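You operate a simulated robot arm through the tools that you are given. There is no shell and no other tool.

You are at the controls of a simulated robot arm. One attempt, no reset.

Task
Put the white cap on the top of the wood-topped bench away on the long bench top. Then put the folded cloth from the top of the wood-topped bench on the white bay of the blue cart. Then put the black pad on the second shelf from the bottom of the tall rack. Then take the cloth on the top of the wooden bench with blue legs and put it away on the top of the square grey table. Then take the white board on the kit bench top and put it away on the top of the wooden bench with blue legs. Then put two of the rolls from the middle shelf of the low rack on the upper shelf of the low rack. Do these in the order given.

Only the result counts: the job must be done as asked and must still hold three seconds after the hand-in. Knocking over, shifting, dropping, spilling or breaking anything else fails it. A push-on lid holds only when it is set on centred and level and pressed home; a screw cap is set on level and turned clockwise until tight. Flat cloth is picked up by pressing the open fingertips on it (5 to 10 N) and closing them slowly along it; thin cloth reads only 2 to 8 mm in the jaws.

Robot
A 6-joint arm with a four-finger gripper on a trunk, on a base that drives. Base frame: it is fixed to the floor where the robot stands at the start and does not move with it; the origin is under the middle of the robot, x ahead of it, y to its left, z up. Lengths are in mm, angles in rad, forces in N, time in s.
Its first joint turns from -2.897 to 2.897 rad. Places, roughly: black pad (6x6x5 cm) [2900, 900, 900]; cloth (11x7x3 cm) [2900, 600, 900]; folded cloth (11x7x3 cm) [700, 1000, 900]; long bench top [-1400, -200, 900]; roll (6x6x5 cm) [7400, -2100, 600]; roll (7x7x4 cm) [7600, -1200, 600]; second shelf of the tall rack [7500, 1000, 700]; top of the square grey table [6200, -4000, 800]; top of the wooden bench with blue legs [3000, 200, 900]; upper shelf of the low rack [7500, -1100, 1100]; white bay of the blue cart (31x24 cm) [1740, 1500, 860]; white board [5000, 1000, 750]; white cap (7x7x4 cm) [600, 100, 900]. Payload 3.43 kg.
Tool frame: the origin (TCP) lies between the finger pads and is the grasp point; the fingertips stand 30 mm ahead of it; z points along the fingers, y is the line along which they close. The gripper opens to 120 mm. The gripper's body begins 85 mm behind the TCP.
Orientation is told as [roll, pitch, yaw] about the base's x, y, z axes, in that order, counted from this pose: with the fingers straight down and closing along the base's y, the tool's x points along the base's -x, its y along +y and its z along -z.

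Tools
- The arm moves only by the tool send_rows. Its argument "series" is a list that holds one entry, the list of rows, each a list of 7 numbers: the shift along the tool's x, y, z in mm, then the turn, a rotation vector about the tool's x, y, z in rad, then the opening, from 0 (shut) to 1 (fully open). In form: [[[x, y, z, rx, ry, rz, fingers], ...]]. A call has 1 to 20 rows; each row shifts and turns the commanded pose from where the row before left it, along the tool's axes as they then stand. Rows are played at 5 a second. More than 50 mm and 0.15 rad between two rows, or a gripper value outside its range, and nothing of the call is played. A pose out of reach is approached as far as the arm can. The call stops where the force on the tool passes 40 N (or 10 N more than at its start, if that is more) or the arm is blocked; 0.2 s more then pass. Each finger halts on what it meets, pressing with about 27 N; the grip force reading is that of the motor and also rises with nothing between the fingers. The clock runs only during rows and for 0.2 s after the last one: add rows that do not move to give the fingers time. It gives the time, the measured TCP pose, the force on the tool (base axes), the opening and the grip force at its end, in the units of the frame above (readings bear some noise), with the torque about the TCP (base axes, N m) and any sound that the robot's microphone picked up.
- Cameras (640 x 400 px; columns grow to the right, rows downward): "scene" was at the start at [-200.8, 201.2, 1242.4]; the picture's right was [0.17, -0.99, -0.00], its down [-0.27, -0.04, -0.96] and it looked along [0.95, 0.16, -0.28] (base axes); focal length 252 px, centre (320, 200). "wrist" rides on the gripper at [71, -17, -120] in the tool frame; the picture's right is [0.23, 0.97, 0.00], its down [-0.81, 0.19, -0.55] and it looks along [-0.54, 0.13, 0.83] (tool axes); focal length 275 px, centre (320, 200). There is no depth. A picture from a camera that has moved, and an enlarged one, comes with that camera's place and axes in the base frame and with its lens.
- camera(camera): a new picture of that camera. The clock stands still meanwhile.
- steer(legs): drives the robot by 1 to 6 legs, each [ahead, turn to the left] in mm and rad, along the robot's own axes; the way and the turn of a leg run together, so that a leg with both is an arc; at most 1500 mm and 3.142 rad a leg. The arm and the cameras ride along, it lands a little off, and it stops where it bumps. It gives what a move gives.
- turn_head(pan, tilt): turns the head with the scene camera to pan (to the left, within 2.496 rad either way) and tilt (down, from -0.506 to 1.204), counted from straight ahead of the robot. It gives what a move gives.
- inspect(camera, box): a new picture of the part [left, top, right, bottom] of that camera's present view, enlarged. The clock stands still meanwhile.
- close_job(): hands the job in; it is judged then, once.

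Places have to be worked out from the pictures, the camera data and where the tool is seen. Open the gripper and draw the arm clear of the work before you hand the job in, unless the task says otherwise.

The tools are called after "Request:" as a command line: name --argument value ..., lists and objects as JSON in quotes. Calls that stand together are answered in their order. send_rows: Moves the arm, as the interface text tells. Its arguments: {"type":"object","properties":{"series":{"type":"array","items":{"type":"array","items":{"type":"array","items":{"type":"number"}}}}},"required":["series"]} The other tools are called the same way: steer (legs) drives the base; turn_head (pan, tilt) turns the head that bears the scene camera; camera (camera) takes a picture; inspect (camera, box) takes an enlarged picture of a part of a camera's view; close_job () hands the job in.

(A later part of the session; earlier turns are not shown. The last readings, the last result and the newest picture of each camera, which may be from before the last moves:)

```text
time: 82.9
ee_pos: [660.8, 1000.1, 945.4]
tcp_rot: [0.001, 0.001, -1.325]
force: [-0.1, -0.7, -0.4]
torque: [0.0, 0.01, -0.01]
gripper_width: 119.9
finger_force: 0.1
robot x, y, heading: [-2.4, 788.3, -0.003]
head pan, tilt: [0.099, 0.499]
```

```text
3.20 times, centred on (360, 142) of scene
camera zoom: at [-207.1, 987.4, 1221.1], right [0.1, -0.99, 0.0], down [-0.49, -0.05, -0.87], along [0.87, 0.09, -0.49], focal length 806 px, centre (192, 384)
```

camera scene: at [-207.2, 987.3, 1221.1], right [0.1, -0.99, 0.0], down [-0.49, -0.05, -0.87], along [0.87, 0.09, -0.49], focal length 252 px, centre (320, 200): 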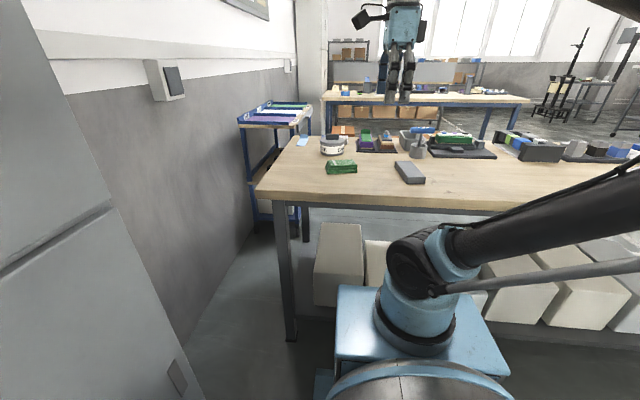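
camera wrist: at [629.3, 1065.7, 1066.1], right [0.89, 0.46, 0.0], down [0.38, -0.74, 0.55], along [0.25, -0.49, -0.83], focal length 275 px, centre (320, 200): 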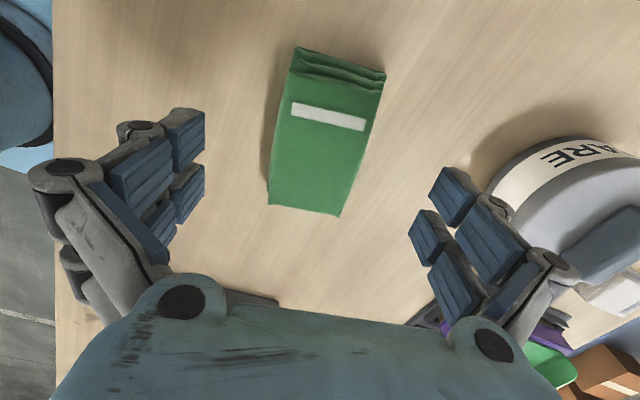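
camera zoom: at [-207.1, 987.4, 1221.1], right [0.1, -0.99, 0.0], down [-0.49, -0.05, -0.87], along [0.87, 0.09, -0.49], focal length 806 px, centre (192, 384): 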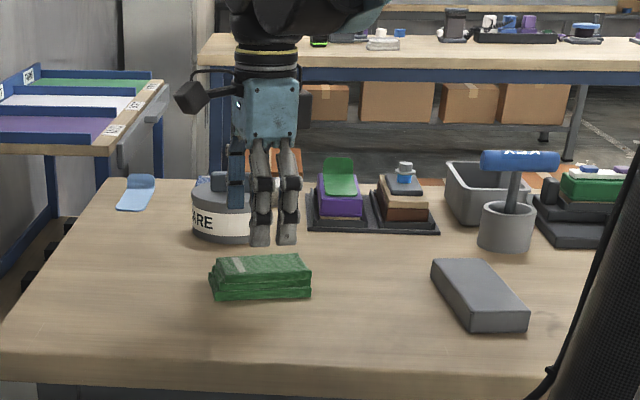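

The cloth is centred and aligned under the fingers. I lower to TCP z ≈ 907 and close slowly on it.

Request:
send_rows --series '[[[0, 0, 25, 0, 0, 0, 1], [0, 0, 13, 0, 0, 0, 1], [0, 0, 0, 0, 0, 0, 1], [0, 0, 0, 0, 0, 0, 0.85], [0, 0, 0, 0, 0, 0, 0.72], [0, 0, 0, 0, 0, 0, 0.62], [0, 0, 0, 0, 0, 0, 0.54], [0, 0, 0, 0, 0, 0, 0.46], [0, 0, 0, 0, 0, 0, 0.4], [0, 0, 0, 0, 0, 0, 0.35], [0, 0, 0, 0, 0, 0, 0.35]]]'

Request:
camera --camera "wrist"

Request:
inspect --camera "scene" --box '[260, 80, 460, 205]'

```text
time: 85.3
ee_pos: [662.1, 1000.1, 908.9]
tcp_rot: [-0.001, 0.001, -1.324]
force: [0.7, 0.3, 8.6]
torque: [-0.06, 0.16, -0.1]
gripper_width: 67.8
finger_force: 27.0
robot x, y, heading: [-4.3, 789.0, -0.001]
head pan, tilt: [0.099, 0.499]
```

```text
taken
camera wrist: at [629.6, 1066.0, 1029.3], right [0.89, 0.46, 0.0], down [0.38, -0.74, 0.55], along [0.25, -0.49, -0.83], focal length 275 px, centre (320, 200)
```

wrist: 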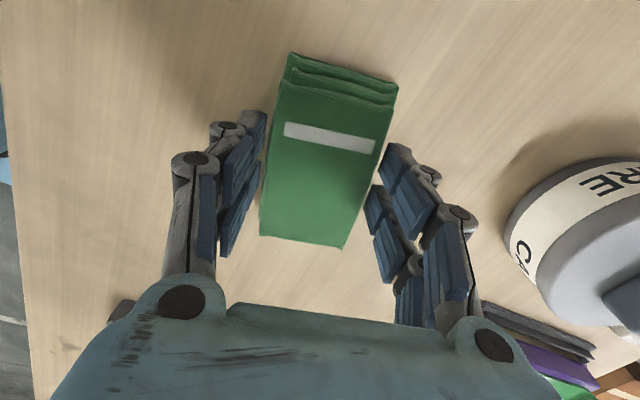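

```text
3.20 times, centred on (360, 142) of scene
camera zoom: at [-207.3, 987.4, 1221.1], right [0.1, -0.99, 0.0], down [-0.49, -0.05, -0.87], along [0.87, 0.09, -0.49], focal length 806 px, centre (192, 384)
```

zoom: 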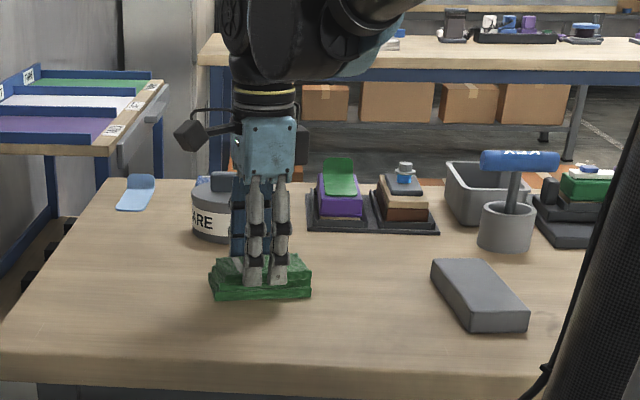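

The cloth is held at 67.8 mm. I lift it carefully.

Request:
send_rows --series '[[[0, 0, -8, 0, 0, 0, 0.35], [0, 0, -20, 0, 0, 0, 0.35], [0, 0, -40, 0, 0, 0, 0.35], [0, 0, -45, 0, 0, 0, 0.35], [0, 0, -45, 0, 0, 0, 0.35], [0, 0, -45, 0, 0, 0, 0.35], [0, 0, -45, 0, 0, 0, 0.35], [-22, -40, 0, 0, 0, 0, 0.35], [-22, -40, 0, 0, 0, 0, 0.35], [-22, -40, 0, 0, 0, 0, 0.35], [-20, -40, 0, 0, 0, 0, 0.35], [0, 0, 0, 0, 0, 0, 0.35]]]'

Request:
camera --camera "wrist"

Request:
camera --camera "scene"

Request:
inspect --camera "scene" --box '[220, 70, 340, 145]'

```text
time: 87.9
ee_pos: [528.5, 877.3, 1155.9]
tcp_rot: [-0.001, 0.002, -1.325]
force: [-0.1, -0.3, -0.8]
torque: [-0.01, 0.0, 0.02]
gripper_width: 67.3
finger_force: 27.5
robot x, y, heading: [-3.7, 790.1, 0.004]
head pan, tilt: [0.099, 0.499]
```

```text
taken
camera wrist: at [495.5, 942.2, 1276.2], right [0.89, 0.46, 0.0], down [0.38, -0.74, 0.55], along [0.25, -0.49, -0.83], focal length 275 px, centre (320, 200)
```

wrist: 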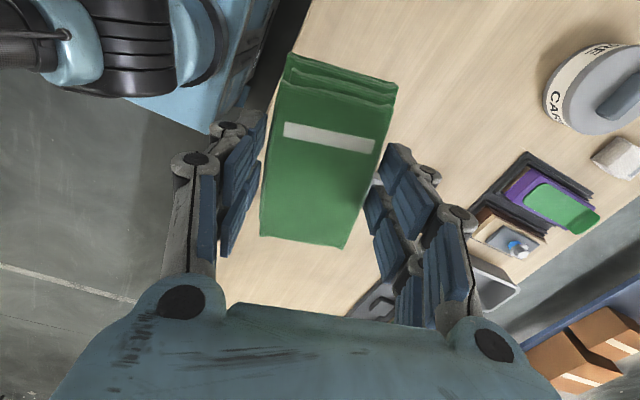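

```text
taken
camera scene: at [-207.1, 987.4, 1221.1], right [0.1, -0.99, 0.0], down [-0.49, -0.05, -0.87], along [0.87, 0.09, -0.49], focal length 252 px, centre (320, 200)
```

scene: 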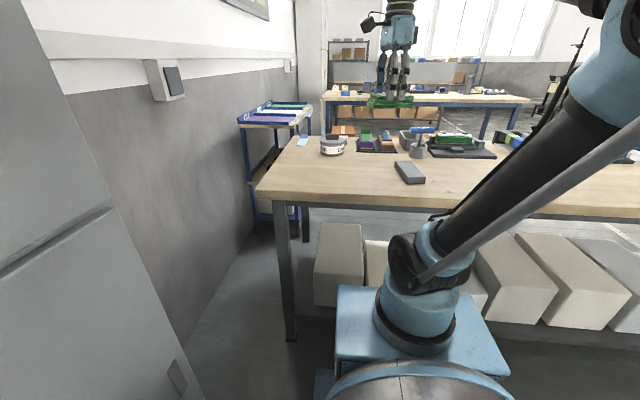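

```text
5.33 times, centred on (280, 108) of scene
camera zoom: at [-207.1, 987.4, 1221.1], right [0.1, -0.99, 0.0], down [-0.49, -0.05, -0.87], along [0.87, 0.09, -0.49], focal length 1343 px, centre (533, 693)
```

zoom: 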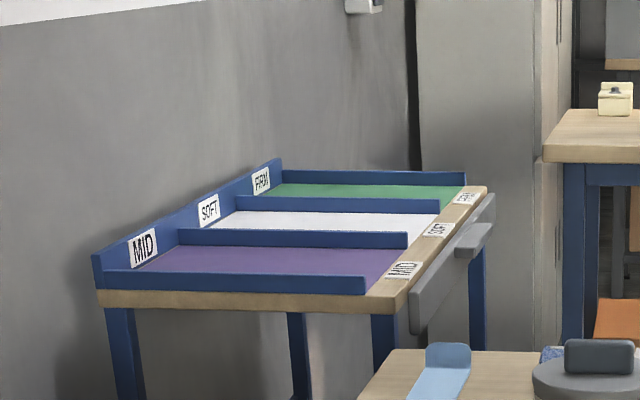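

The cloth is held. The cart's bays open toward -y (aisle), so I must drive round the bench's right end to the far side and approach facing +y. I retract the arm slightly and drive the first part.

Request:
send_rows --series '[[[12, -45, 0, 0, 0, 0, 0.35], [12, -45, 0, 0, 0, 0, 0.35], [0, 0, 0, 0, 0, 0, 0.35]]]'

Request:
steer --legs '[[-250, 0], [0, -1.571], [1500, 0], [650, 0]]'

Request:
turn_head --pan 0.8 --tilt 0.4

Request:
camera --camera "scene"

Request:
turn_head --pan 0.0 --tilt 0.5

Request:
camera --camera "scene"

Request:
camera --camera "wrist"

```text
time: 88.7
ee_pos: [435.2, 877.0, 1157.2]
tcp_rot: [-0.001, 0.002, -1.325]
force: [0.4, -0.3, -0.9]
torque: [0.04, 0.02, -0.02]
gripper_width: 67.6
finger_force: 26.8
robot x, y, heading: [-3.5, 787.0, -0.001]
head pan, tilt: [0.099, 0.499]
```

```text
time: 105.3
ee_pos: [-160.0, -1809.9, 1156.0]
tcp_rot: [-0.001, 0.001, -2.894]
force: [0.2, 0.1, -0.3]
torque: [0.02, -0.04, -0.02]
gripper_width: 67.5
finger_force: 27.3
robot x, y, heading: [-251.7, -1369.9, -1.569]
head pan, tilt: [0.099, 0.499]
```

```text
time: 106.4
ee_pos: [-162.6, -1796.9, 1161.8]
tcp_rot: [0.011, 0.001, -2.895]
force: [-0.3, -0.2, 0.2]
torque: [0.07, 0.04, 0.04]
gripper_width: 67.4
finger_force: 27.0
robot x, y, heading: [-251.7, -1367.8, -1.57]
head pan, tilt: [0.799, 0.4]
```

```text
taken
camera scene: at [5.1, -1140.4, 1230.6], right [-0.7, -0.72, -0.01], down [-0.28, 0.28, -0.92], along [0.66, -0.64, -0.4], focal length 252 px, centre (320, 200)
```

scene: 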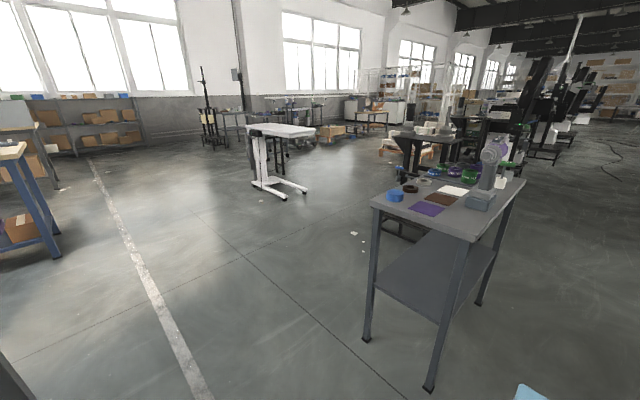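

```text
time: 107.5
ee_pos: [-163.3, -1798.1, 1161.2]
tcp_rot: [0.013, 0.0, -2.893]
force: [-0.1, 0.3, -0.2]
torque: [0.01, 0.01, 0.04]
gripper_width: 67.2
finger_force: 27.2
robot x, y, heading: [-253.5, -1367.1, -1.57]
head pan, tilt: [0.0, 0.499]
```

```text
taken
camera scene: at [-61.2, -1166.7, 1221.1], right [-1.0, 0.0, 0.0], down [0.0, 0.49, -0.87], along [0.0, -0.87, -0.49], focal length 252 px, centre (320, 200)
```

scene: 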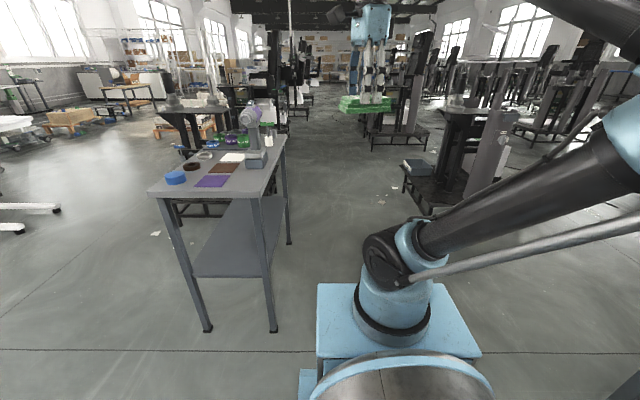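

```text
taken
camera wrist: at [-95.7, -1760.8, 1281.7], right [0.46, -0.89, 0.01], down [-0.74, -0.38, 0.56], along [-0.49, -0.27, -0.83], focal length 275 px, centre (320, 200)
```

wrist: 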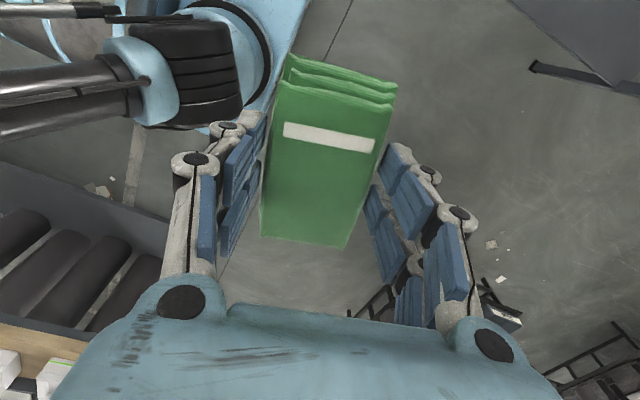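

Path ahead (+x) is free; the small grey table stays 590 mm to the side. I turn left, drive 2000 mm, turn to face +y and look.

Request:
steer --legs '[[0, 1.571], [1500, 0], [500, 0], [0, 1.571]]'

Request:
turn_head --pan 0.0 --tilt 0.4

Request:
camera --camera "scene"

Request:
turn_head --pan -0.9 --tilt 0.4

Request:
camera --camera "scene"

```text
time: 126.4
ee_pos: [1649.8, -914.6, 1161.1]
tcp_rot: [0.012, 0.001, 0.281]
force: [-0.1, -0.2, -0.2]
torque: [0.0, 0.0, -0.01]
gripper_width: 67.3
finger_force: 26.3
robot x, y, heading: [1767.1, -1336.5, 1.609]
head pan, tilt: [0.0, 0.499]
```

```text
time: 127.0
ee_pos: [1652.1, -927.8, 1165.8]
tcp_rot: [0.026, -0.002, 0.28]
force: [0.2, -0.6, -0.4]
torque: [0.02, -0.01, -0.05]
gripper_width: 67.5
finger_force: 26.6
robot x, y, heading: [1763.1, -1337.1, 1.603]
head pan, tilt: [0.0, 0.4]
```

```text
taken
camera scene: at [1581.9, -1545.4, 1230.2], right [1.0, 0.04, 0.0], down [0.01, -0.4, -0.92], along [-0.03, 0.92, -0.4], focal length 252 px, centre (320, 200)
```

scene: 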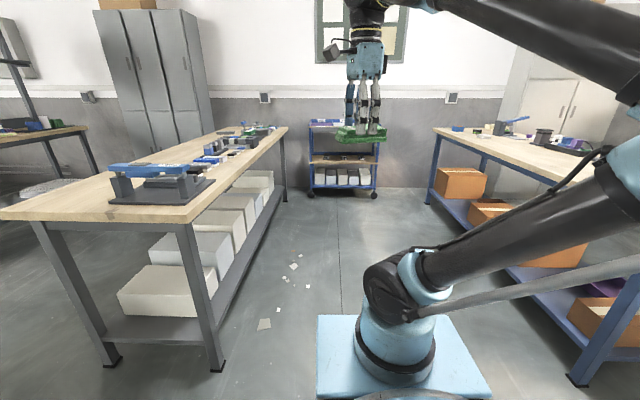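

```text
time: 128.2
ee_pos: [1652.4, -929.1, 1167.2]
tcp_rot: [0.024, -0.001, 0.28]
force: [0.0, -0.3, 0.3]
torque: [-0.01, 0.02, -0.01]
gripper_width: 67.3
finger_force: 26.9
robot x, y, heading: [1762.6, -1337.4, 1.607]
head pan, tilt: [-0.901, 0.4]
```

```text
taken
camera scene: at [1655.7, -1577.7, 1230.7], right [0.65, -0.76, 0.01], down [-0.3, -0.27, -0.92], along [0.7, 0.59, -0.4], focal length 252 px, centre (320, 200)
```

scene: 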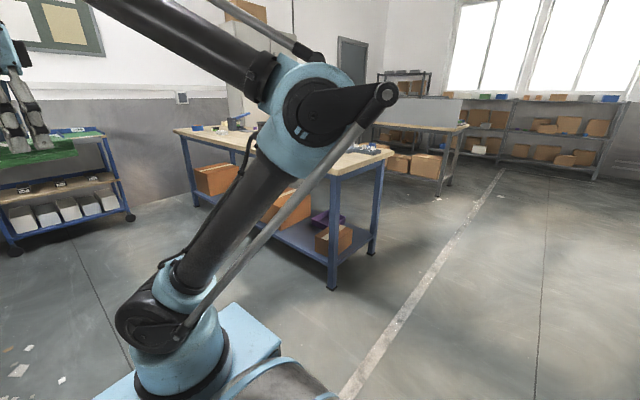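

The aisle to the cart is clear. I straighten the heading and drive up toward the cart in two legs.

Request:
steer --legs '[[0, -0.025], [1500, 0], [450, 0]]'

Request:
turn_head --pan 0.0 --tilt 0.5

Request:
camera --camera "scene"

Request:
camera --camera "wrist"

```text
time: 138.4
ee_pos: [1616.5, 1011.1, 1165.0]
tcp_rot: [0.024, -0.001, 0.272]
force: [-0.7, 0.1, -0.4]
torque: [0.01, -0.03, 0.0]
gripper_width: 67.3
finger_force: 27.3
robot x, y, heading: [1723.5, 602.2, 1.6]
head pan, tilt: [-0.901, 0.4]
```

```text
time: 139.7
ee_pos: [1618.6, 998.4, 1170.4]
tcp_rot: [0.036, -0.003, 0.27]
force: [0.5, 0.0, -1.2]
torque: [0.02, -0.01, 0.03]
gripper_width: 67.2
finger_force: 27.0
robot x, y, heading: [1724.6, 599.5, 1.597]
head pan, tilt: [0.0, 0.499]
```

```text
taken
camera scene: at [1539.9, 393.9, 1221.1], right [1.0, 0.02, 0.0], down [0.01, -0.49, -0.87], along [-0.02, 0.87, -0.49], focal length 252 px, centre (320, 200)
```

scene: 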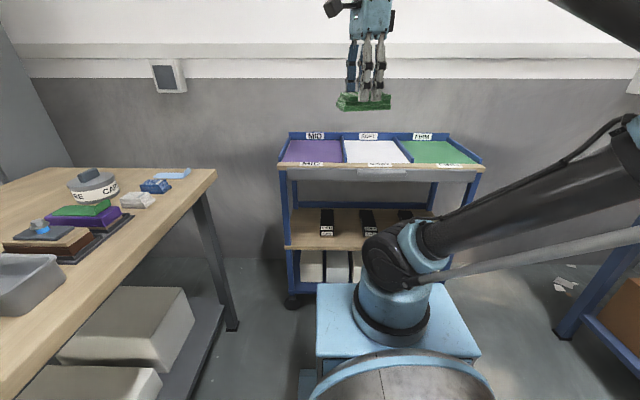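

```text
taken
camera wrist: at [1556.6, 959.4, 1290.7], right [-0.48, 0.88, 0.03], down [0.73, 0.38, 0.56], along [0.48, 0.3, -0.83], focal length 275 px, centre (320, 200)
```

wrist: 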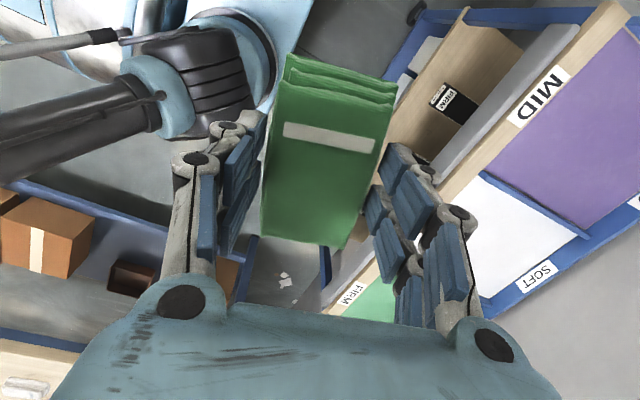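

The white bay's centre is at about [1748, 1495, 860]. I drive 150 mm closer, then level and square the tool.

Request:
steer --legs '[[150, -0.02]]'

Request:
send_rows --series '[[[0, 0, 0, 0.036, 0, 0, 0.35], [0, 0, 0, 0, 0, 0.13, 0.35], [0, 0, 0, 0, 0, 0.13, 0.35], [0, 0, 0, 0, 0, 0, 0.35]]]'

Request:
camera --camera "scene"

```text
time: 141.0
ee_pos: [1625.1, 1151.5, 1171.6]
tcp_rot: [0.037, -0.004, 0.25]
force: [-0.2, -0.4, -0.7]
torque: [0.03, -0.02, 0.02]
gripper_width: 67.2
finger_force: 27.0
robot x, y, heading: [1725.3, 753.1, 1.574]
head pan, tilt: [0.0, 0.499]
```

```text
time: 142.0
ee_pos: [1625.0, 1139.3, 1175.4]
tcp_rot: [0.011, -0.001, -0.012]
force: [-0.8, -0.8, -1.0]
torque: [-0.01, -0.01, 0.02]
gripper_width: 67.3
finger_force: 27.0
robot x, y, heading: [1720.4, 754.3, 1.57]
head pan, tilt: [0.0, 0.499]
```

```text
taken
camera scene: at [1532.9, 549.1, 1221.1], right [1.0, 0.0, 0.0], down [0.0, -0.49, -0.87], along [0.0, 0.87, -0.49], focal length 252 px, centre (320, 200)
```

scene: 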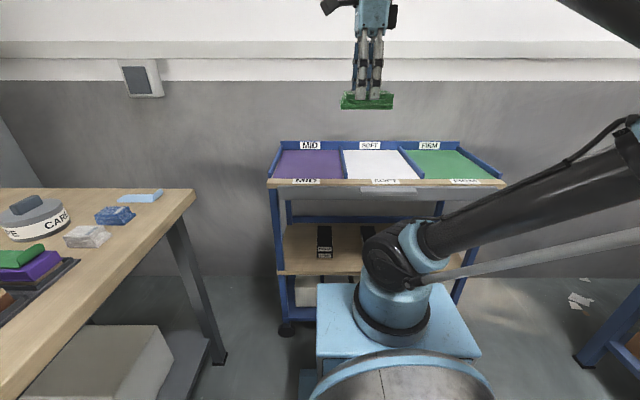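

Bay centre refined to [1758, 1496]. I reach out over it and lower partway.

Request:
send_rows --series '[[[0, 0, 0, 0.011, 0, -0.012, 0.35], [-16, 44.5, 0, 0, 0, 0, 0.35], [-16, 44.5, 0, 0, 0, 0, 0.35], [-16, 44.5, 0, 0, 0, 0, 0.35], [-16, 44.5, 0, 0, 0, 0, 0.35], [-16, 44.5, 0, 0, 0, 0, 0.35], [-16, 44.5, 0, 0, 0, 0, 0.35], [-17, 44.5, 0, 0, 0, 0, 0.35], [-18, 44.5, 0, 0, 0, 0, 0.35], [0, 0, 45, 0, 0, 0, 0.35], [0, 0, 45, 0, 0, 0, 0.35], [0, 0, 45, 0, 0, 0, 0.35], [0, 0, 45, 0, 0, 0, 0.35], [0, 0, 0, 0, 0, 0, 0.35]]]'

Request:
camera --camera "wrist"

Request:
inspect --camera "scene" --box '[260, 90, 520, 250]'

```text
time: 145.0
ee_pos: [1756.1, 1494.7, 997.7]
tcp_rot: [0.0, -0.004, 0.003]
force: [0.1, 0.3, 0.6]
torque: [0.02, 0.0, 0.0]
gripper_width: 67.4
finger_force: 27.7
robot x, y, heading: [1718.5, 754.4, 1.575]
head pan, tilt: [0.0, 0.499]
```

```text
taken
camera wrist: at [1684.8, 1477.3, 1117.2], right [-0.23, 0.97, 0.0], down [0.81, 0.19, 0.56], along [0.54, 0.13, -0.83], focal length 275 px, centre (320, 200)
```

wrist: 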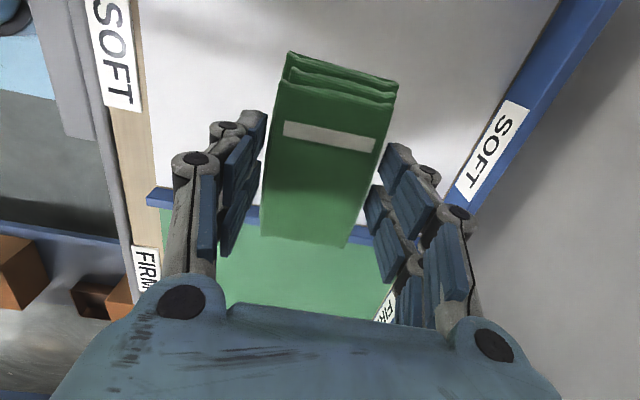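

```text
2.46 times, centred on (390, 170) of scene
camera zoom: at [1533.0, 549.2, 1221.1], right [1.0, 0.0, 0.0], down [0.0, -0.49, -0.87], along [0.0, 0.87, -0.49], focal length 620 px, centre (148, 274)
```

zoom: 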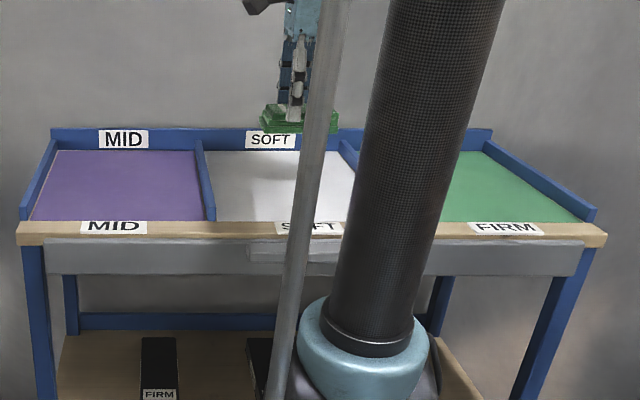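

The cloth hangs over the middle of the white bay, clear of dividers. I lower to just above the surface.

Request:
send_rows --series '[[[0, 0, 40, 0, 0, 0, 0.35], [0, 0, 30, 0, 0, 0, 0.35], [0, 0, 14, 0, 0, 0, 0.35], [0, 0, 0, 0, 0, 0, 0.35]]]'

Request:
send_rows --series '[[[0, 0, 3, 0, 0, 0, 0.35], [0, 0, 3, 0, 0, 0, 0.35], [0, 0, 0, 0, 0, 0, 0.35]]]'

Request:
inspect --camera "scene" --box '[260, 90, 520, 250]'

```text
time: 146.0
ee_pos: [1755.5, 1494.8, 912.6]
tcp_rot: [0.002, -0.003, 0.0]
force: [0.4, -0.1, -0.5]
torque: [0.0, -0.02, -0.02]
gripper_width: 67.2
finger_force: 26.7
robot x, y, heading: [1724.9, 755.4, 1.573]
head pan, tilt: [0.0, 0.499]
```

```text
time: 146.8
ee_pos: [1756.0, 1494.0, 908.7]
tcp_rot: [0.004, -0.003, 0.001]
force: [-0.5, 6.2, 32.7]
torque: [0.24, 0.13, -0.01]
gripper_width: 67.5
finger_force: 27.0
robot x, y, heading: [1719.1, 752.3, 1.578]
head pan, tilt: [0.0, 0.499]
```

```text
2.46 times, centred on (390, 170) of scene
camera zoom: at [1532.9, 548.4, 1221.0], right [1.0, 0.0, 0.0], down [0.0, -0.49, -0.87], along [0.0, 0.87, -0.49], focal length 620 px, centre (148, 274)
```

zoom: 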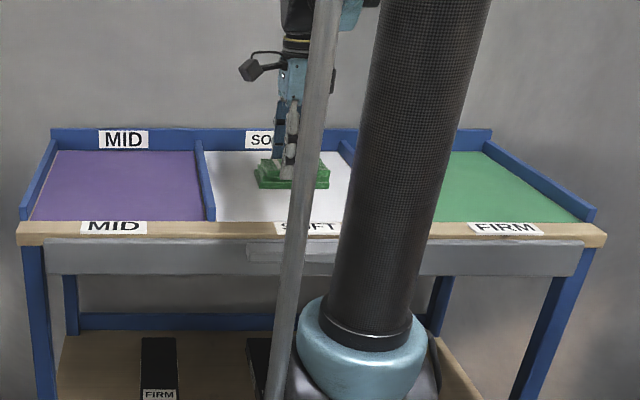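

Contact at TCP z ≈ 909. I ease up 3 mm, open and rise.

Request:
send_rows --series '[[[0, 0, -3, 0, 0, 0, 0.35], [0, 0, 0, 0, 0, 0, 0.5], [0, 0, 0, 0, 0, 0, 0.65], [0, 0, 0, 0, 0, 0, 0.8], [0, 0, 0, 0, 0, 0, 0.9], [0, 0, -10, 0, 0, 0, 0.9], [0, 0, -30, 0, 0, 0, 0.9], [0, 0, -45, 0, 0, 0, 0.9], [0, 0, -45, 0, 0, 0, 1], [0, 0, -45, 0, 0, 0, 1], [0, 0, -45, 0, 0, 0, 1], [0, 0, 0, 0, 0, 0, 1]]]'

Request:
camera --camera "wrist"

Request:
inspect --camera "scene" --box '[260, 90, 520, 250]'

```text
time: 149.4
ee_pos: [1756.4, 1494.9, 1131.2]
tcp_rot: [0.002, -0.003, 0.0]
force: [0.4, -0.1, 0.2]
torque: [0.0, 0.0, -0.03]
gripper_width: 120.0
finger_force: 0.2
robot x, y, heading: [1722.6, 754.2, 1.575]
head pan, tilt: [0.0, 0.499]
```

```text
taken
camera wrist: at [1685.3, 1477.9, 1251.2], right [-0.23, 0.97, 0.0], down [0.81, 0.19, 0.56], along [0.54, 0.13, -0.83], focal length 275 px, centre (320, 200)
```

wrist: 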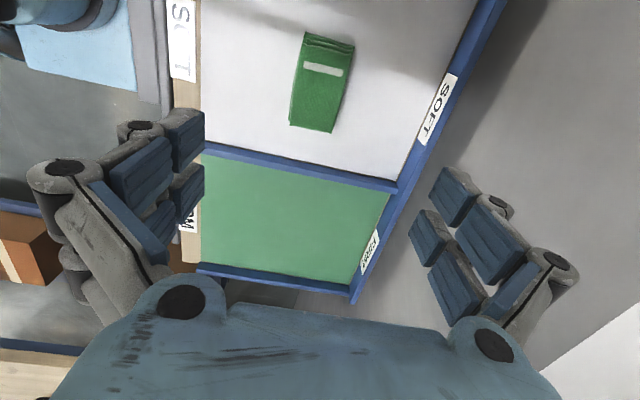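

```text
2.46 times, centred on (390, 170) of scene
camera zoom: at [1532.9, 549.2, 1221.1], right [1.0, 0.0, 0.0], down [0.0, -0.49, -0.87], along [0.0, 0.87, -0.49], focal length 620 px, centre (148, 274)
```

zoom: 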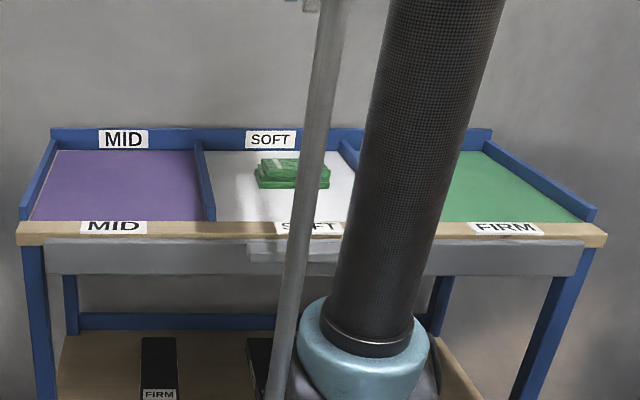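

The folded cloth lies in the white bay. Next the black pad on the blue-legged bench: I retract, back off a little and turn to face +x.

Request:
send_rows --series '[[[0, -45, 0, 0, 0, 0, 1], [0, -45, 0, 0, 0, 0, 1], [0, -45, 0, 0, 0, 0, 1], [0, -45, 0, 0, 0, 0, 1], [0, -45, 0, 0, 0, 0, 1], [0, -45, 0, 0, 0, 0, 1], [0, -35, 0, 0, 0, 0, 1], [0, 0, 0, 0, 0, 0, 1]]]'

Request:
steer --legs '[[-50, 0], [0, -1.571]]'

Request:
turn_head --pan 0.0 --tilt 0.4

Request:
camera --camera "scene"

Request:
inspect --camera "scene" --box '[180, 90, 440, 210]'

```text
time: 151.2
ee_pos: [1756.6, 1189.6, 1130.4]
tcp_rot: [0.002, -0.004, 0.001]
force: [0.8, 0.2, 0.7]
torque: [-0.01, 0.01, 0.02]
gripper_width: 119.9
finger_force: 0.1
robot x, y, heading: [1723.1, 751.8, 1.581]
head pan, tilt: [0.0, 0.499]
```

```text
time: 156.4
ee_pos: [2159.4, 677.7, 1130.3]
tcp_rot: [0.003, -0.004, -1.547]
force: [0.5, -0.3, 0.3]
torque: [-0.01, 0.0, 0.01]
gripper_width: 120.0
finger_force: 0.1
robot x, y, heading: [1725.1, 711.3, 0.026]
head pan, tilt: [0.0, 0.499]
```

```text
time: 157.1
ee_pos: [2145.9, 677.2, 1134.3]
tcp_rot: [0.013, -0.005, -1.547]
force: [-1.0, -0.1, 0.6]
torque: [0.0, -0.01, 0.0]
gripper_width: 119.8
finger_force: 0.0
robot x, y, heading: [1720.2, 710.1, 0.027]
head pan, tilt: [0.0, 0.4]
```

```text
taken
camera scene: at [1516.2, 895.1, 1230.2], right [0.03, -1.0, 0.0], down [-0.4, -0.01, -0.92], along [0.92, 0.02, -0.4], focal length 252 px, centre (320, 200)
```

scene: 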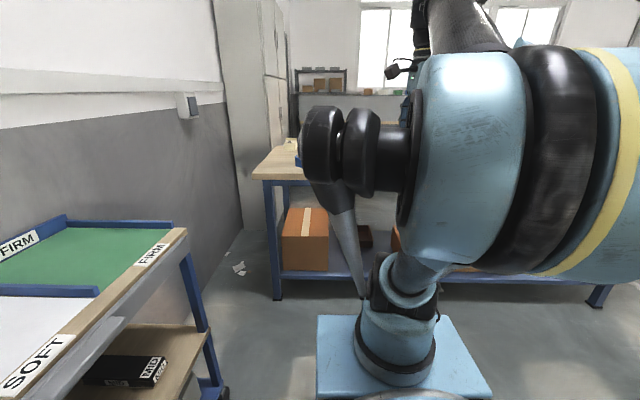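

```text
2.46 times, centred on (310, 150) of scene
camera zoom: at [1516.2, 895.1, 1230.2], right [0.03, -1.0, 0.0], down [-0.4, -0.01, -0.92], along [0.92, 0.02, -0.4], focal length 620 px, centre (345, 323)
```

zoom: 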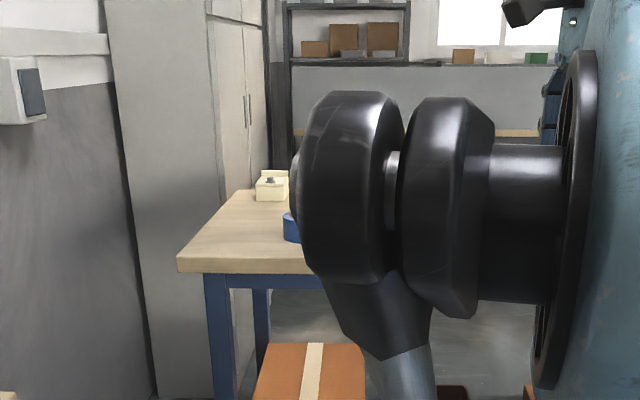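

The elbow blocks the view. I drive 430 mm ahead, extend the arm, and look with both cameras.

Request:
steer --legs '[[430, -0.027]]'

Request:
send_rows --series '[[[0, 40, -5, 0.013, 0, 0, 1], [0, 45, 0, 0, 0, 0, 1], [0, 45, 0, 0, 0, 0, 1], [0, 45, 0, 0, 0, 0, 1], [0, 0, 0, 0, 0, 0, 1]]]'

Request:
camera --camera "wrist"

Request:
camera --camera "scene"

```text
time: 159.8
ee_pos: [2573.3, 671.2, 1134.8]
tcp_rot: [0.015, -0.005, -1.576]
force: [-0.4, -0.2, -0.3]
torque: [-0.03, 0.01, 0.02]
gripper_width: 120.0
finger_force: 0.1
robot x, y, heading: [2150.1, 716.5, 0.002]
head pan, tilt: [0.0, 0.4]
```

```text
time: 161.0
ee_pos: [2735.5, 670.5, 1145.9]
tcp_rot: [0.014, -0.006, -1.575]
force: [0.0, 0.9, 0.7]
torque: [0.02, -0.03, -0.03]
gripper_width: 120.2
finger_force: 0.1
robot x, y, heading: [2148.1, 713.7, 0.001]
head pan, tilt: [0.0, 0.4]
```

```text
taken
camera wrist: at [2718.4, 743.3, 1267.0], right [0.97, 0.23, 0.01], down [0.18, -0.81, 0.56], along [0.14, -0.54, -0.83], focal length 275 px, centre (320, 200)
```

wrist: 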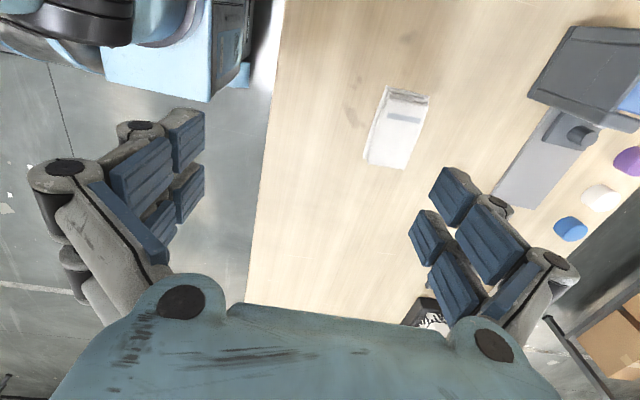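

```text
taken
camera scene: at [1949.0, 906.4, 1230.2], right [0.0, -1.0, 0.0], down [-0.4, 0.0, -0.92], along [0.92, 0.0, -0.4], focal length 252 px, centre (320, 200)
```

scene: 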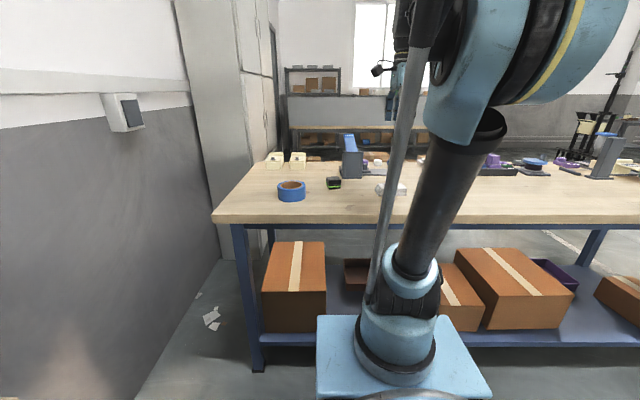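

The white folded cloth and a black item with green stripe (the pad) are visible. I zoom in on it.

Request:
inspect --camera "scene" --box '[250, 130, 420, 230]'

Request:
turn_head --pan -0.6 --tilt 0.4

Request:
camera --camera "scene"

```text
3.76 times, centred on (335, 180) of scene
camera zoom: at [1949.0, 906.4, 1230.2], right [0.0, -1.0, 0.0], down [-0.4, 0.0, -0.92], along [0.92, 0.0, -0.4], focal length 948 px, centre (264, 275)
```

zoom: 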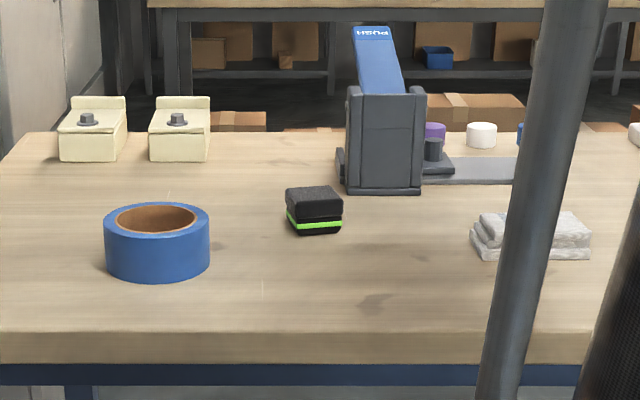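

```text
time: 162.0
ee_pos: [2735.2, 671.2, 1147.3]
tcp_rot: [0.013, -0.004, -1.575]
force: [-0.3, 0.4, -0.9]
torque: [0.01, 0.01, -0.02]
gripper_width: 120.1
finger_force: 0.0
robot x, y, heading: [2145.6, 717.1, -0.005]
head pan, tilt: [-0.6, 0.4]
```

```text
taken
camera scene: at [1932.7, 854.1, 1230.5], right [-0.57, -0.82, 0.01], down [-0.33, 0.22, -0.92], along [0.75, -0.52, -0.4], focal length 252 px, centre (320, 200)
```

scene: 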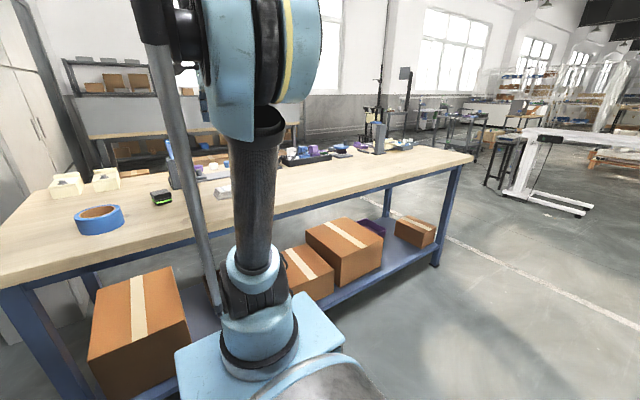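

The pad is at about [2884, 852]. I move over it at z ≈ 1050 and look with the wrist camera.

Request:
send_rows --series '[[[37, 30, 0, 0.013, 0, 0, 1], [37, 30, 0, 0, 0, 0, 1], [37, 30, 20, 0, 0, 0, 1], [37, 30, 20, 0, 0, 0, 1], [36, 30, 20, 0, 0, 0, 1], [0, 0, 30, 0, 0, 0, 1], [0, 0, 0, 0, 0, 0, 1]]]'

Request:
camera --camera "wrist"

```text
refused: row 3 steps farther than a row can; nothing moved
```

```text
taken
camera wrist: at [2718.1, 743.2, 1267.0], right [0.97, 0.23, 0.01], down [0.18, -0.81, 0.56], along [0.14, -0.54, -0.83], focal length 275 px, centre (320, 200)
```

wrist: 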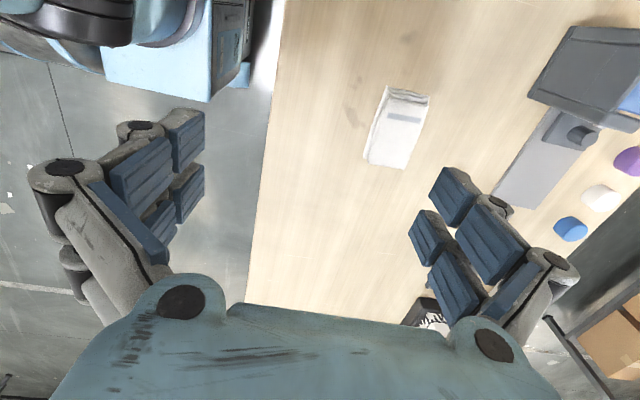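

Row 3 was 52 mm; I separate the lowering.

Request:
send_rows --series '[[[37, 30, 0, 0.013, 0, 0, 1], [37, 30, 0, 0, 0, 0, 1], [37, 30, 0, 0, 0, 0, 1], [37, 30, 0, 0, 0, 0, 1], [36, 30, 0, 0, 0, 0, 1], [0, 0, 45, 0, 0, 0, 1], [0, 0, 45, 0, 0, 0, 1], [0, 0, 0, 0, 0, 0, 1]]]'

Request:
camera --camera "wrist"

```text
time: 163.8
ee_pos: [2883.9, 854.7, 1057.2]
tcp_rot: [0.0, -0.005, -1.574]
force: [0.7, 0.3, 0.1]
torque: [-0.02, -0.01, 0.01]
gripper_width: 119.9
finger_force: 0.0
robot x, y, heading: [2149.6, 712.5, -0.007]
head pan, tilt: [-0.6, 0.4]
```

```text
taken
camera wrist: at [2868.8, 926.8, 1177.5], right [0.97, 0.23, 0.0], down [0.19, -0.81, 0.56], along [0.13, -0.54, -0.83], focal length 275 px, centre (320, 200)
```

wrist: 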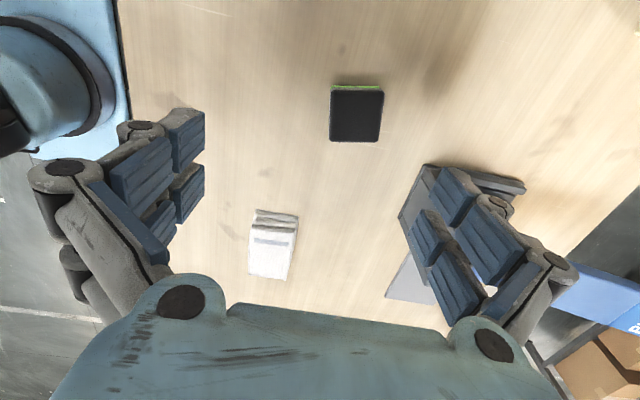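

The pad's top is at about [2917, 859], turned about 0.2 rad. I align and lower partway.

Request:
send_rows --series '[[[0, 0, 0, 0, 0, -0.1, 1], [0, 0, 0, 0, 0, -0.1, 1], [-1, 33, 0, 0, 0, 0, 1], [0, 0, 40, 0, 0, 0, 1], [0, 0, 35, 0, 0, 0, 1], [0, 0, 0, 0, 0, 0, 1]]]'

Request:
camera --camera "wrist"

Request:
turn_head --pan 0.0 --tilt 0.5

Request:
camera --camera "scene"

```text
time: 165.2
ee_pos: [2916.1, 859.9, 981.4]
tcp_rot: [-0.001, -0.006, -1.373]
force: [-0.8, 0.1, 0.5]
torque: [0.0, -0.01, 0.0]
gripper_width: 120.1
finger_force: 0.0
robot x, y, heading: [2145.5, 720.7, -0.006]
head pan, tilt: [-0.6, 0.4]
```

```text
taken
camera wrist: at [2886.8, 926.2, 1102.1], right [0.91, 0.42, 0.0], down [0.35, -0.76, 0.56], along [0.23, -0.51, -0.83], focal length 275 px, centre (320, 200)
```

wrist: 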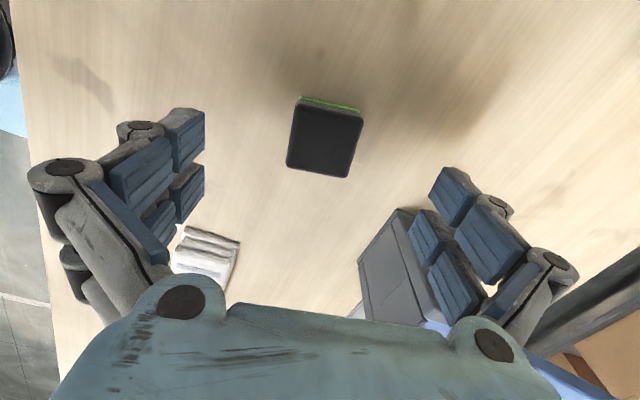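

```text
time: 166.2
ee_pos: [2916.9, 859.2, 981.9]
tcp_rot: [0.001, -0.005, -1.374]
force: [0.1, 0.7, 0.0]
torque: [0.01, 0.01, 0.0]
gripper_width: 120.1
finger_force: 0.0
robot x, y, heading: [2145.8, 715.2, -0.006]
head pan, tilt: [0.0, 0.499]
```

```text
taken
camera scene: at [1947.3, 906.3, 1221.2], right [0.0, -1.0, 0.0], down [-0.49, 0.0, -0.87], along [0.87, 0.0, -0.49], focal length 252 px, centre (320, 200)
```

scene: 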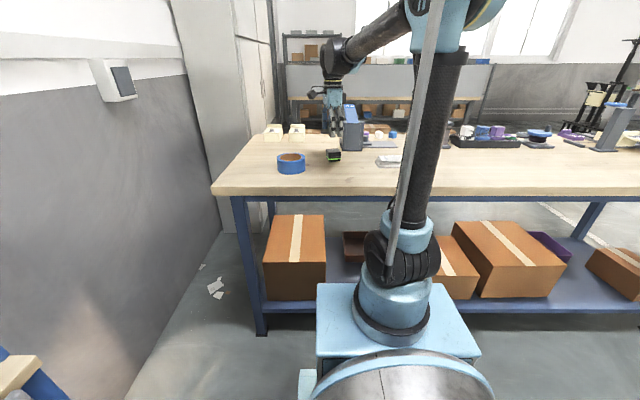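

The pad is well aligned. Before deciding the grasp tilt (it must go on a shelf between others), I look at the far racks by zooming.

Request:
turn_head --pan -0.15 --tilt 0.1

Request:
camera --camera "scene"

Request:
inspect --camera "scene" --box '[220, 100, 340, 240]'

```text
time: 167.0
ee_pos: [2915.8, 859.7, 982.1]
tcp_rot: [-0.001, -0.004, -1.375]
force: [-0.1, -0.9, 0.0]
torque: [0.01, 0.02, 0.01]
gripper_width: 119.9
finger_force: 0.1
robot x, y, heading: [2147.5, 713.3, -0.003]
head pan, tilt: [-0.15, 0.099]
```

```text
taken
camera scene: at [1947.8, 892.7, 1258.1], right [-0.15, -0.99, 0.0], down [-0.11, 0.02, -0.99], along [0.98, -0.15, -0.11], focal length 252 px, centre (320, 200)
```

scene: 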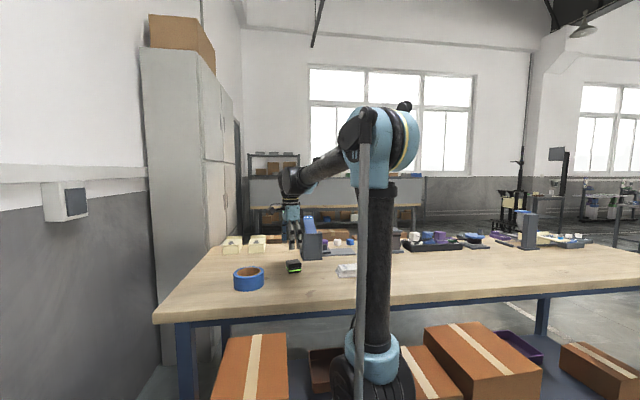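

```text
2.86 times, centred on (280, 170) of scene
camera zoom: at [1947.8, 892.7, 1258.1], right [-0.15, -0.99, 0.0], down [-0.11, 0.02, -0.99], along [0.98, -0.15, -0.11], focal length 719 px, centre (434, 286)
```

zoom: 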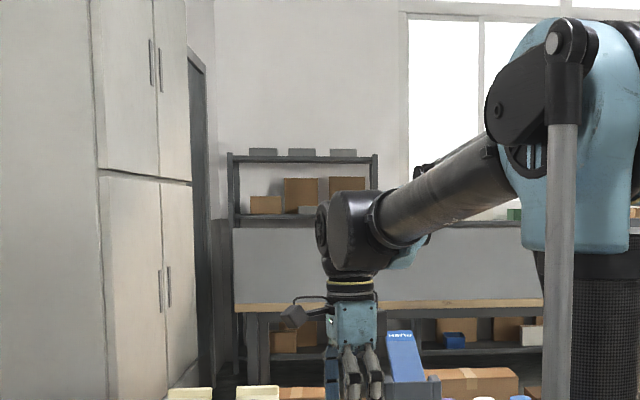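

Rack shelves appear at z ≈ 160, 700, 1170, 1620, so there is about 440 mm of clearance: I will grip the pad with the tool pitched 45° forward so that it can be put in from the front. I raise, turn the yaw to 0.24 and tilt.

Request:
send_rows --series '[[[0, 0, -45, 0, 0, 0, 1], [0, 0, -45, 0, 0, 0, 1], [0, 0, -45, 0, 0, 0, 1], [0, 0, 0, 0, 0, -0.135, 1], [0, 0, 0, 0, 0, -0.135, 1], [0, 0, 0, 0, 0, -0.135, 1], [0, 0, 0, 0, 0, -0.135, 1], [0, 0, 0, 0, 0, -0.135, 1], [0, 0, 0, 0, 0, -0.135, 1], [0, 0, 0, 0, 0, -0.135, 1], [0, 0, 0, 0, 0, -0.135, 1], [0, 0, 0, 0, 0, -0.135, 1], [0, 0, 0, 0, 0, -0.135, 1], [0, 0, 0, 0, 0, -0.135, 1], [0, 0, 0, 0, 0, -0.13, 1], [0, 0, 0, 0, 0, 0, 1]]]'

Request:
send_rows --series '[[[0, 0, 0, 0, -0.131, 0, 1], [0, 0, 0, 0, -0.131, 0, 1], [0, 0, 0, 0, -0.131, 0, 1], [0, 0, 0, 0, -0.131, 0, 1], [0, 0, 0, 0, -0.131, 0, 1], [0, 0, 0, 0, -0.13, 0, 1], [0, 0, 0, 0, 0, 0, 1]]]'

Request:
camera --camera "wrist"

Request:
turn_head --pan 0.0 --tilt 0.4

Request:
camera --camera "scene"

```text
time: 170.4
ee_pos: [2916.0, 859.5, 1116.0]
tcp_rot: [-0.005, -0.001, 0.24]
force: [-0.6, -0.6, 0.3]
torque: [-0.01, -0.01, 0.0]
gripper_width: 119.9
finger_force: 0.1
robot x, y, heading: [2149.5, 716.6, 0.003]
head pan, tilt: [-0.15, 0.099]
```

```text
time: 172.0
ee_pos: [2916.2, 859.3, 1116.3]
tcp_rot: [-0.008, -0.785, 0.245]
force: [0.9, -0.7, 0.1]
torque: [-0.05, -0.02, 0.0]
gripper_width: 119.9
finger_force: 0.1
robot x, y, heading: [2152.5, 718.8, -0.0]
head pan, tilt: [-0.15, 0.099]
```

```text
taken
camera wrist: at [2790.4, 810.9, 1151.9], right [-0.39, 0.91, -0.17], down [0.13, 0.23, 0.96], along [0.91, 0.35, -0.21], focal length 275 px, centre (320, 200)
```

wrist: 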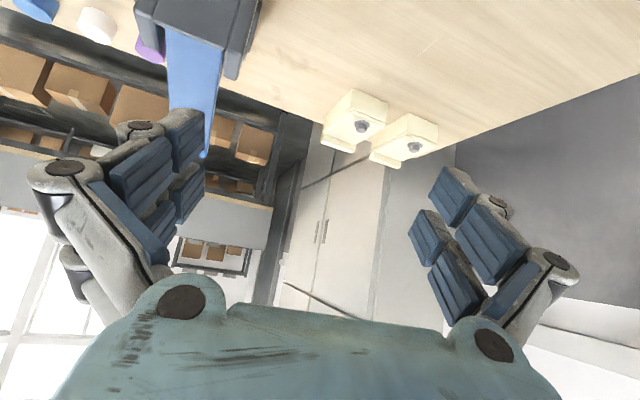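

```text
time: 172.8
ee_pos: [2917.2, 859.1, 1117.4]
tcp_rot: [-0.006, -0.785, 0.244]
force: [0.9, 1.0, -0.5]
torque: [0.0, -0.02, -0.02]
gripper_width: 120.1
finger_force: 0.1
robot x, y, heading: [2150.9, 718.9, -0.004]
head pan, tilt: [0.0, 0.4]
```

```text
taken
camera scene: at [1949.0, 906.3, 1230.3], right [0.0, -1.0, 0.0], down [-0.4, 0.0, -0.92], along [0.92, 0.0, -0.4], focal length 252 px, centre (320, 200)
```

scene: 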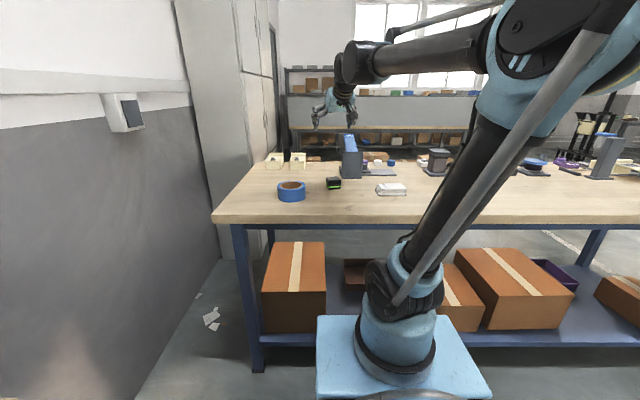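

The tool is tilted 45° as intended. I come down toward the pad, stopping above it to check.

Request:
send_rows --series '[[[32.4, -0.6, 28.9, 0, 0, 0, 1], [32.4, -0.6, 28.9, 0, 0, 0, 1], [32.4, -0.6, 28.9, 0, 0, 0, 1], [26, -0.5, 23, 0, 0, 0, 1], [0, 0, 0, 0, 0, 0, 0.8]]]'

Request:
camera --camera "wrist"

Request:
inspect --camera "scene" --box '[250, 110, 420, 220]'

```text
time: 174.0
ee_pos: [2906.4, 854.8, 950.7]
tcp_rot: [-0.005, -0.787, 0.245]
force: [0.2, 0.5, 1.1]
torque: [0.01, 0.03, 0.03]
gripper_width: 96.0
finger_force: 0.2
robot x, y, heading: [2150.2, 714.7, -0.003]
head pan, tilt: [0.0, 0.4]
```

```text
taken
camera wrist: at [2781.4, 805.7, 985.9], right [-0.39, 0.91, -0.17], down [0.13, 0.23, 0.96], along [0.91, 0.35, -0.21], focal length 275 px, centre (320, 200)
```

wrist: 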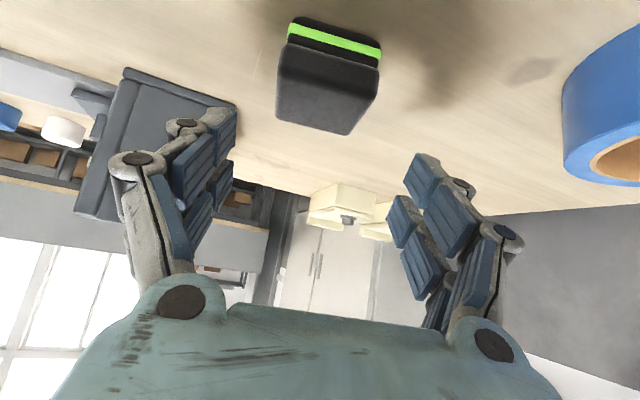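

```text
3.64 times, centred on (335, 165) of scene
camera zoom: at [1949.0, 906.4, 1230.3], right [0.0, -1.0, 0.0], down [-0.4, 0.0, -0.92], along [0.92, 0.0, -0.4], focal length 916 px, centre (266, 327)
```

zoom: 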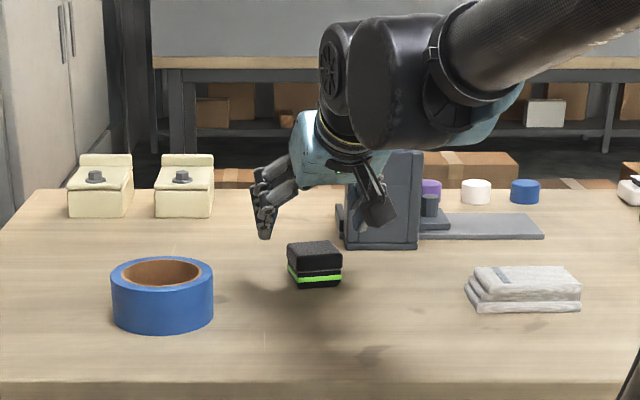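

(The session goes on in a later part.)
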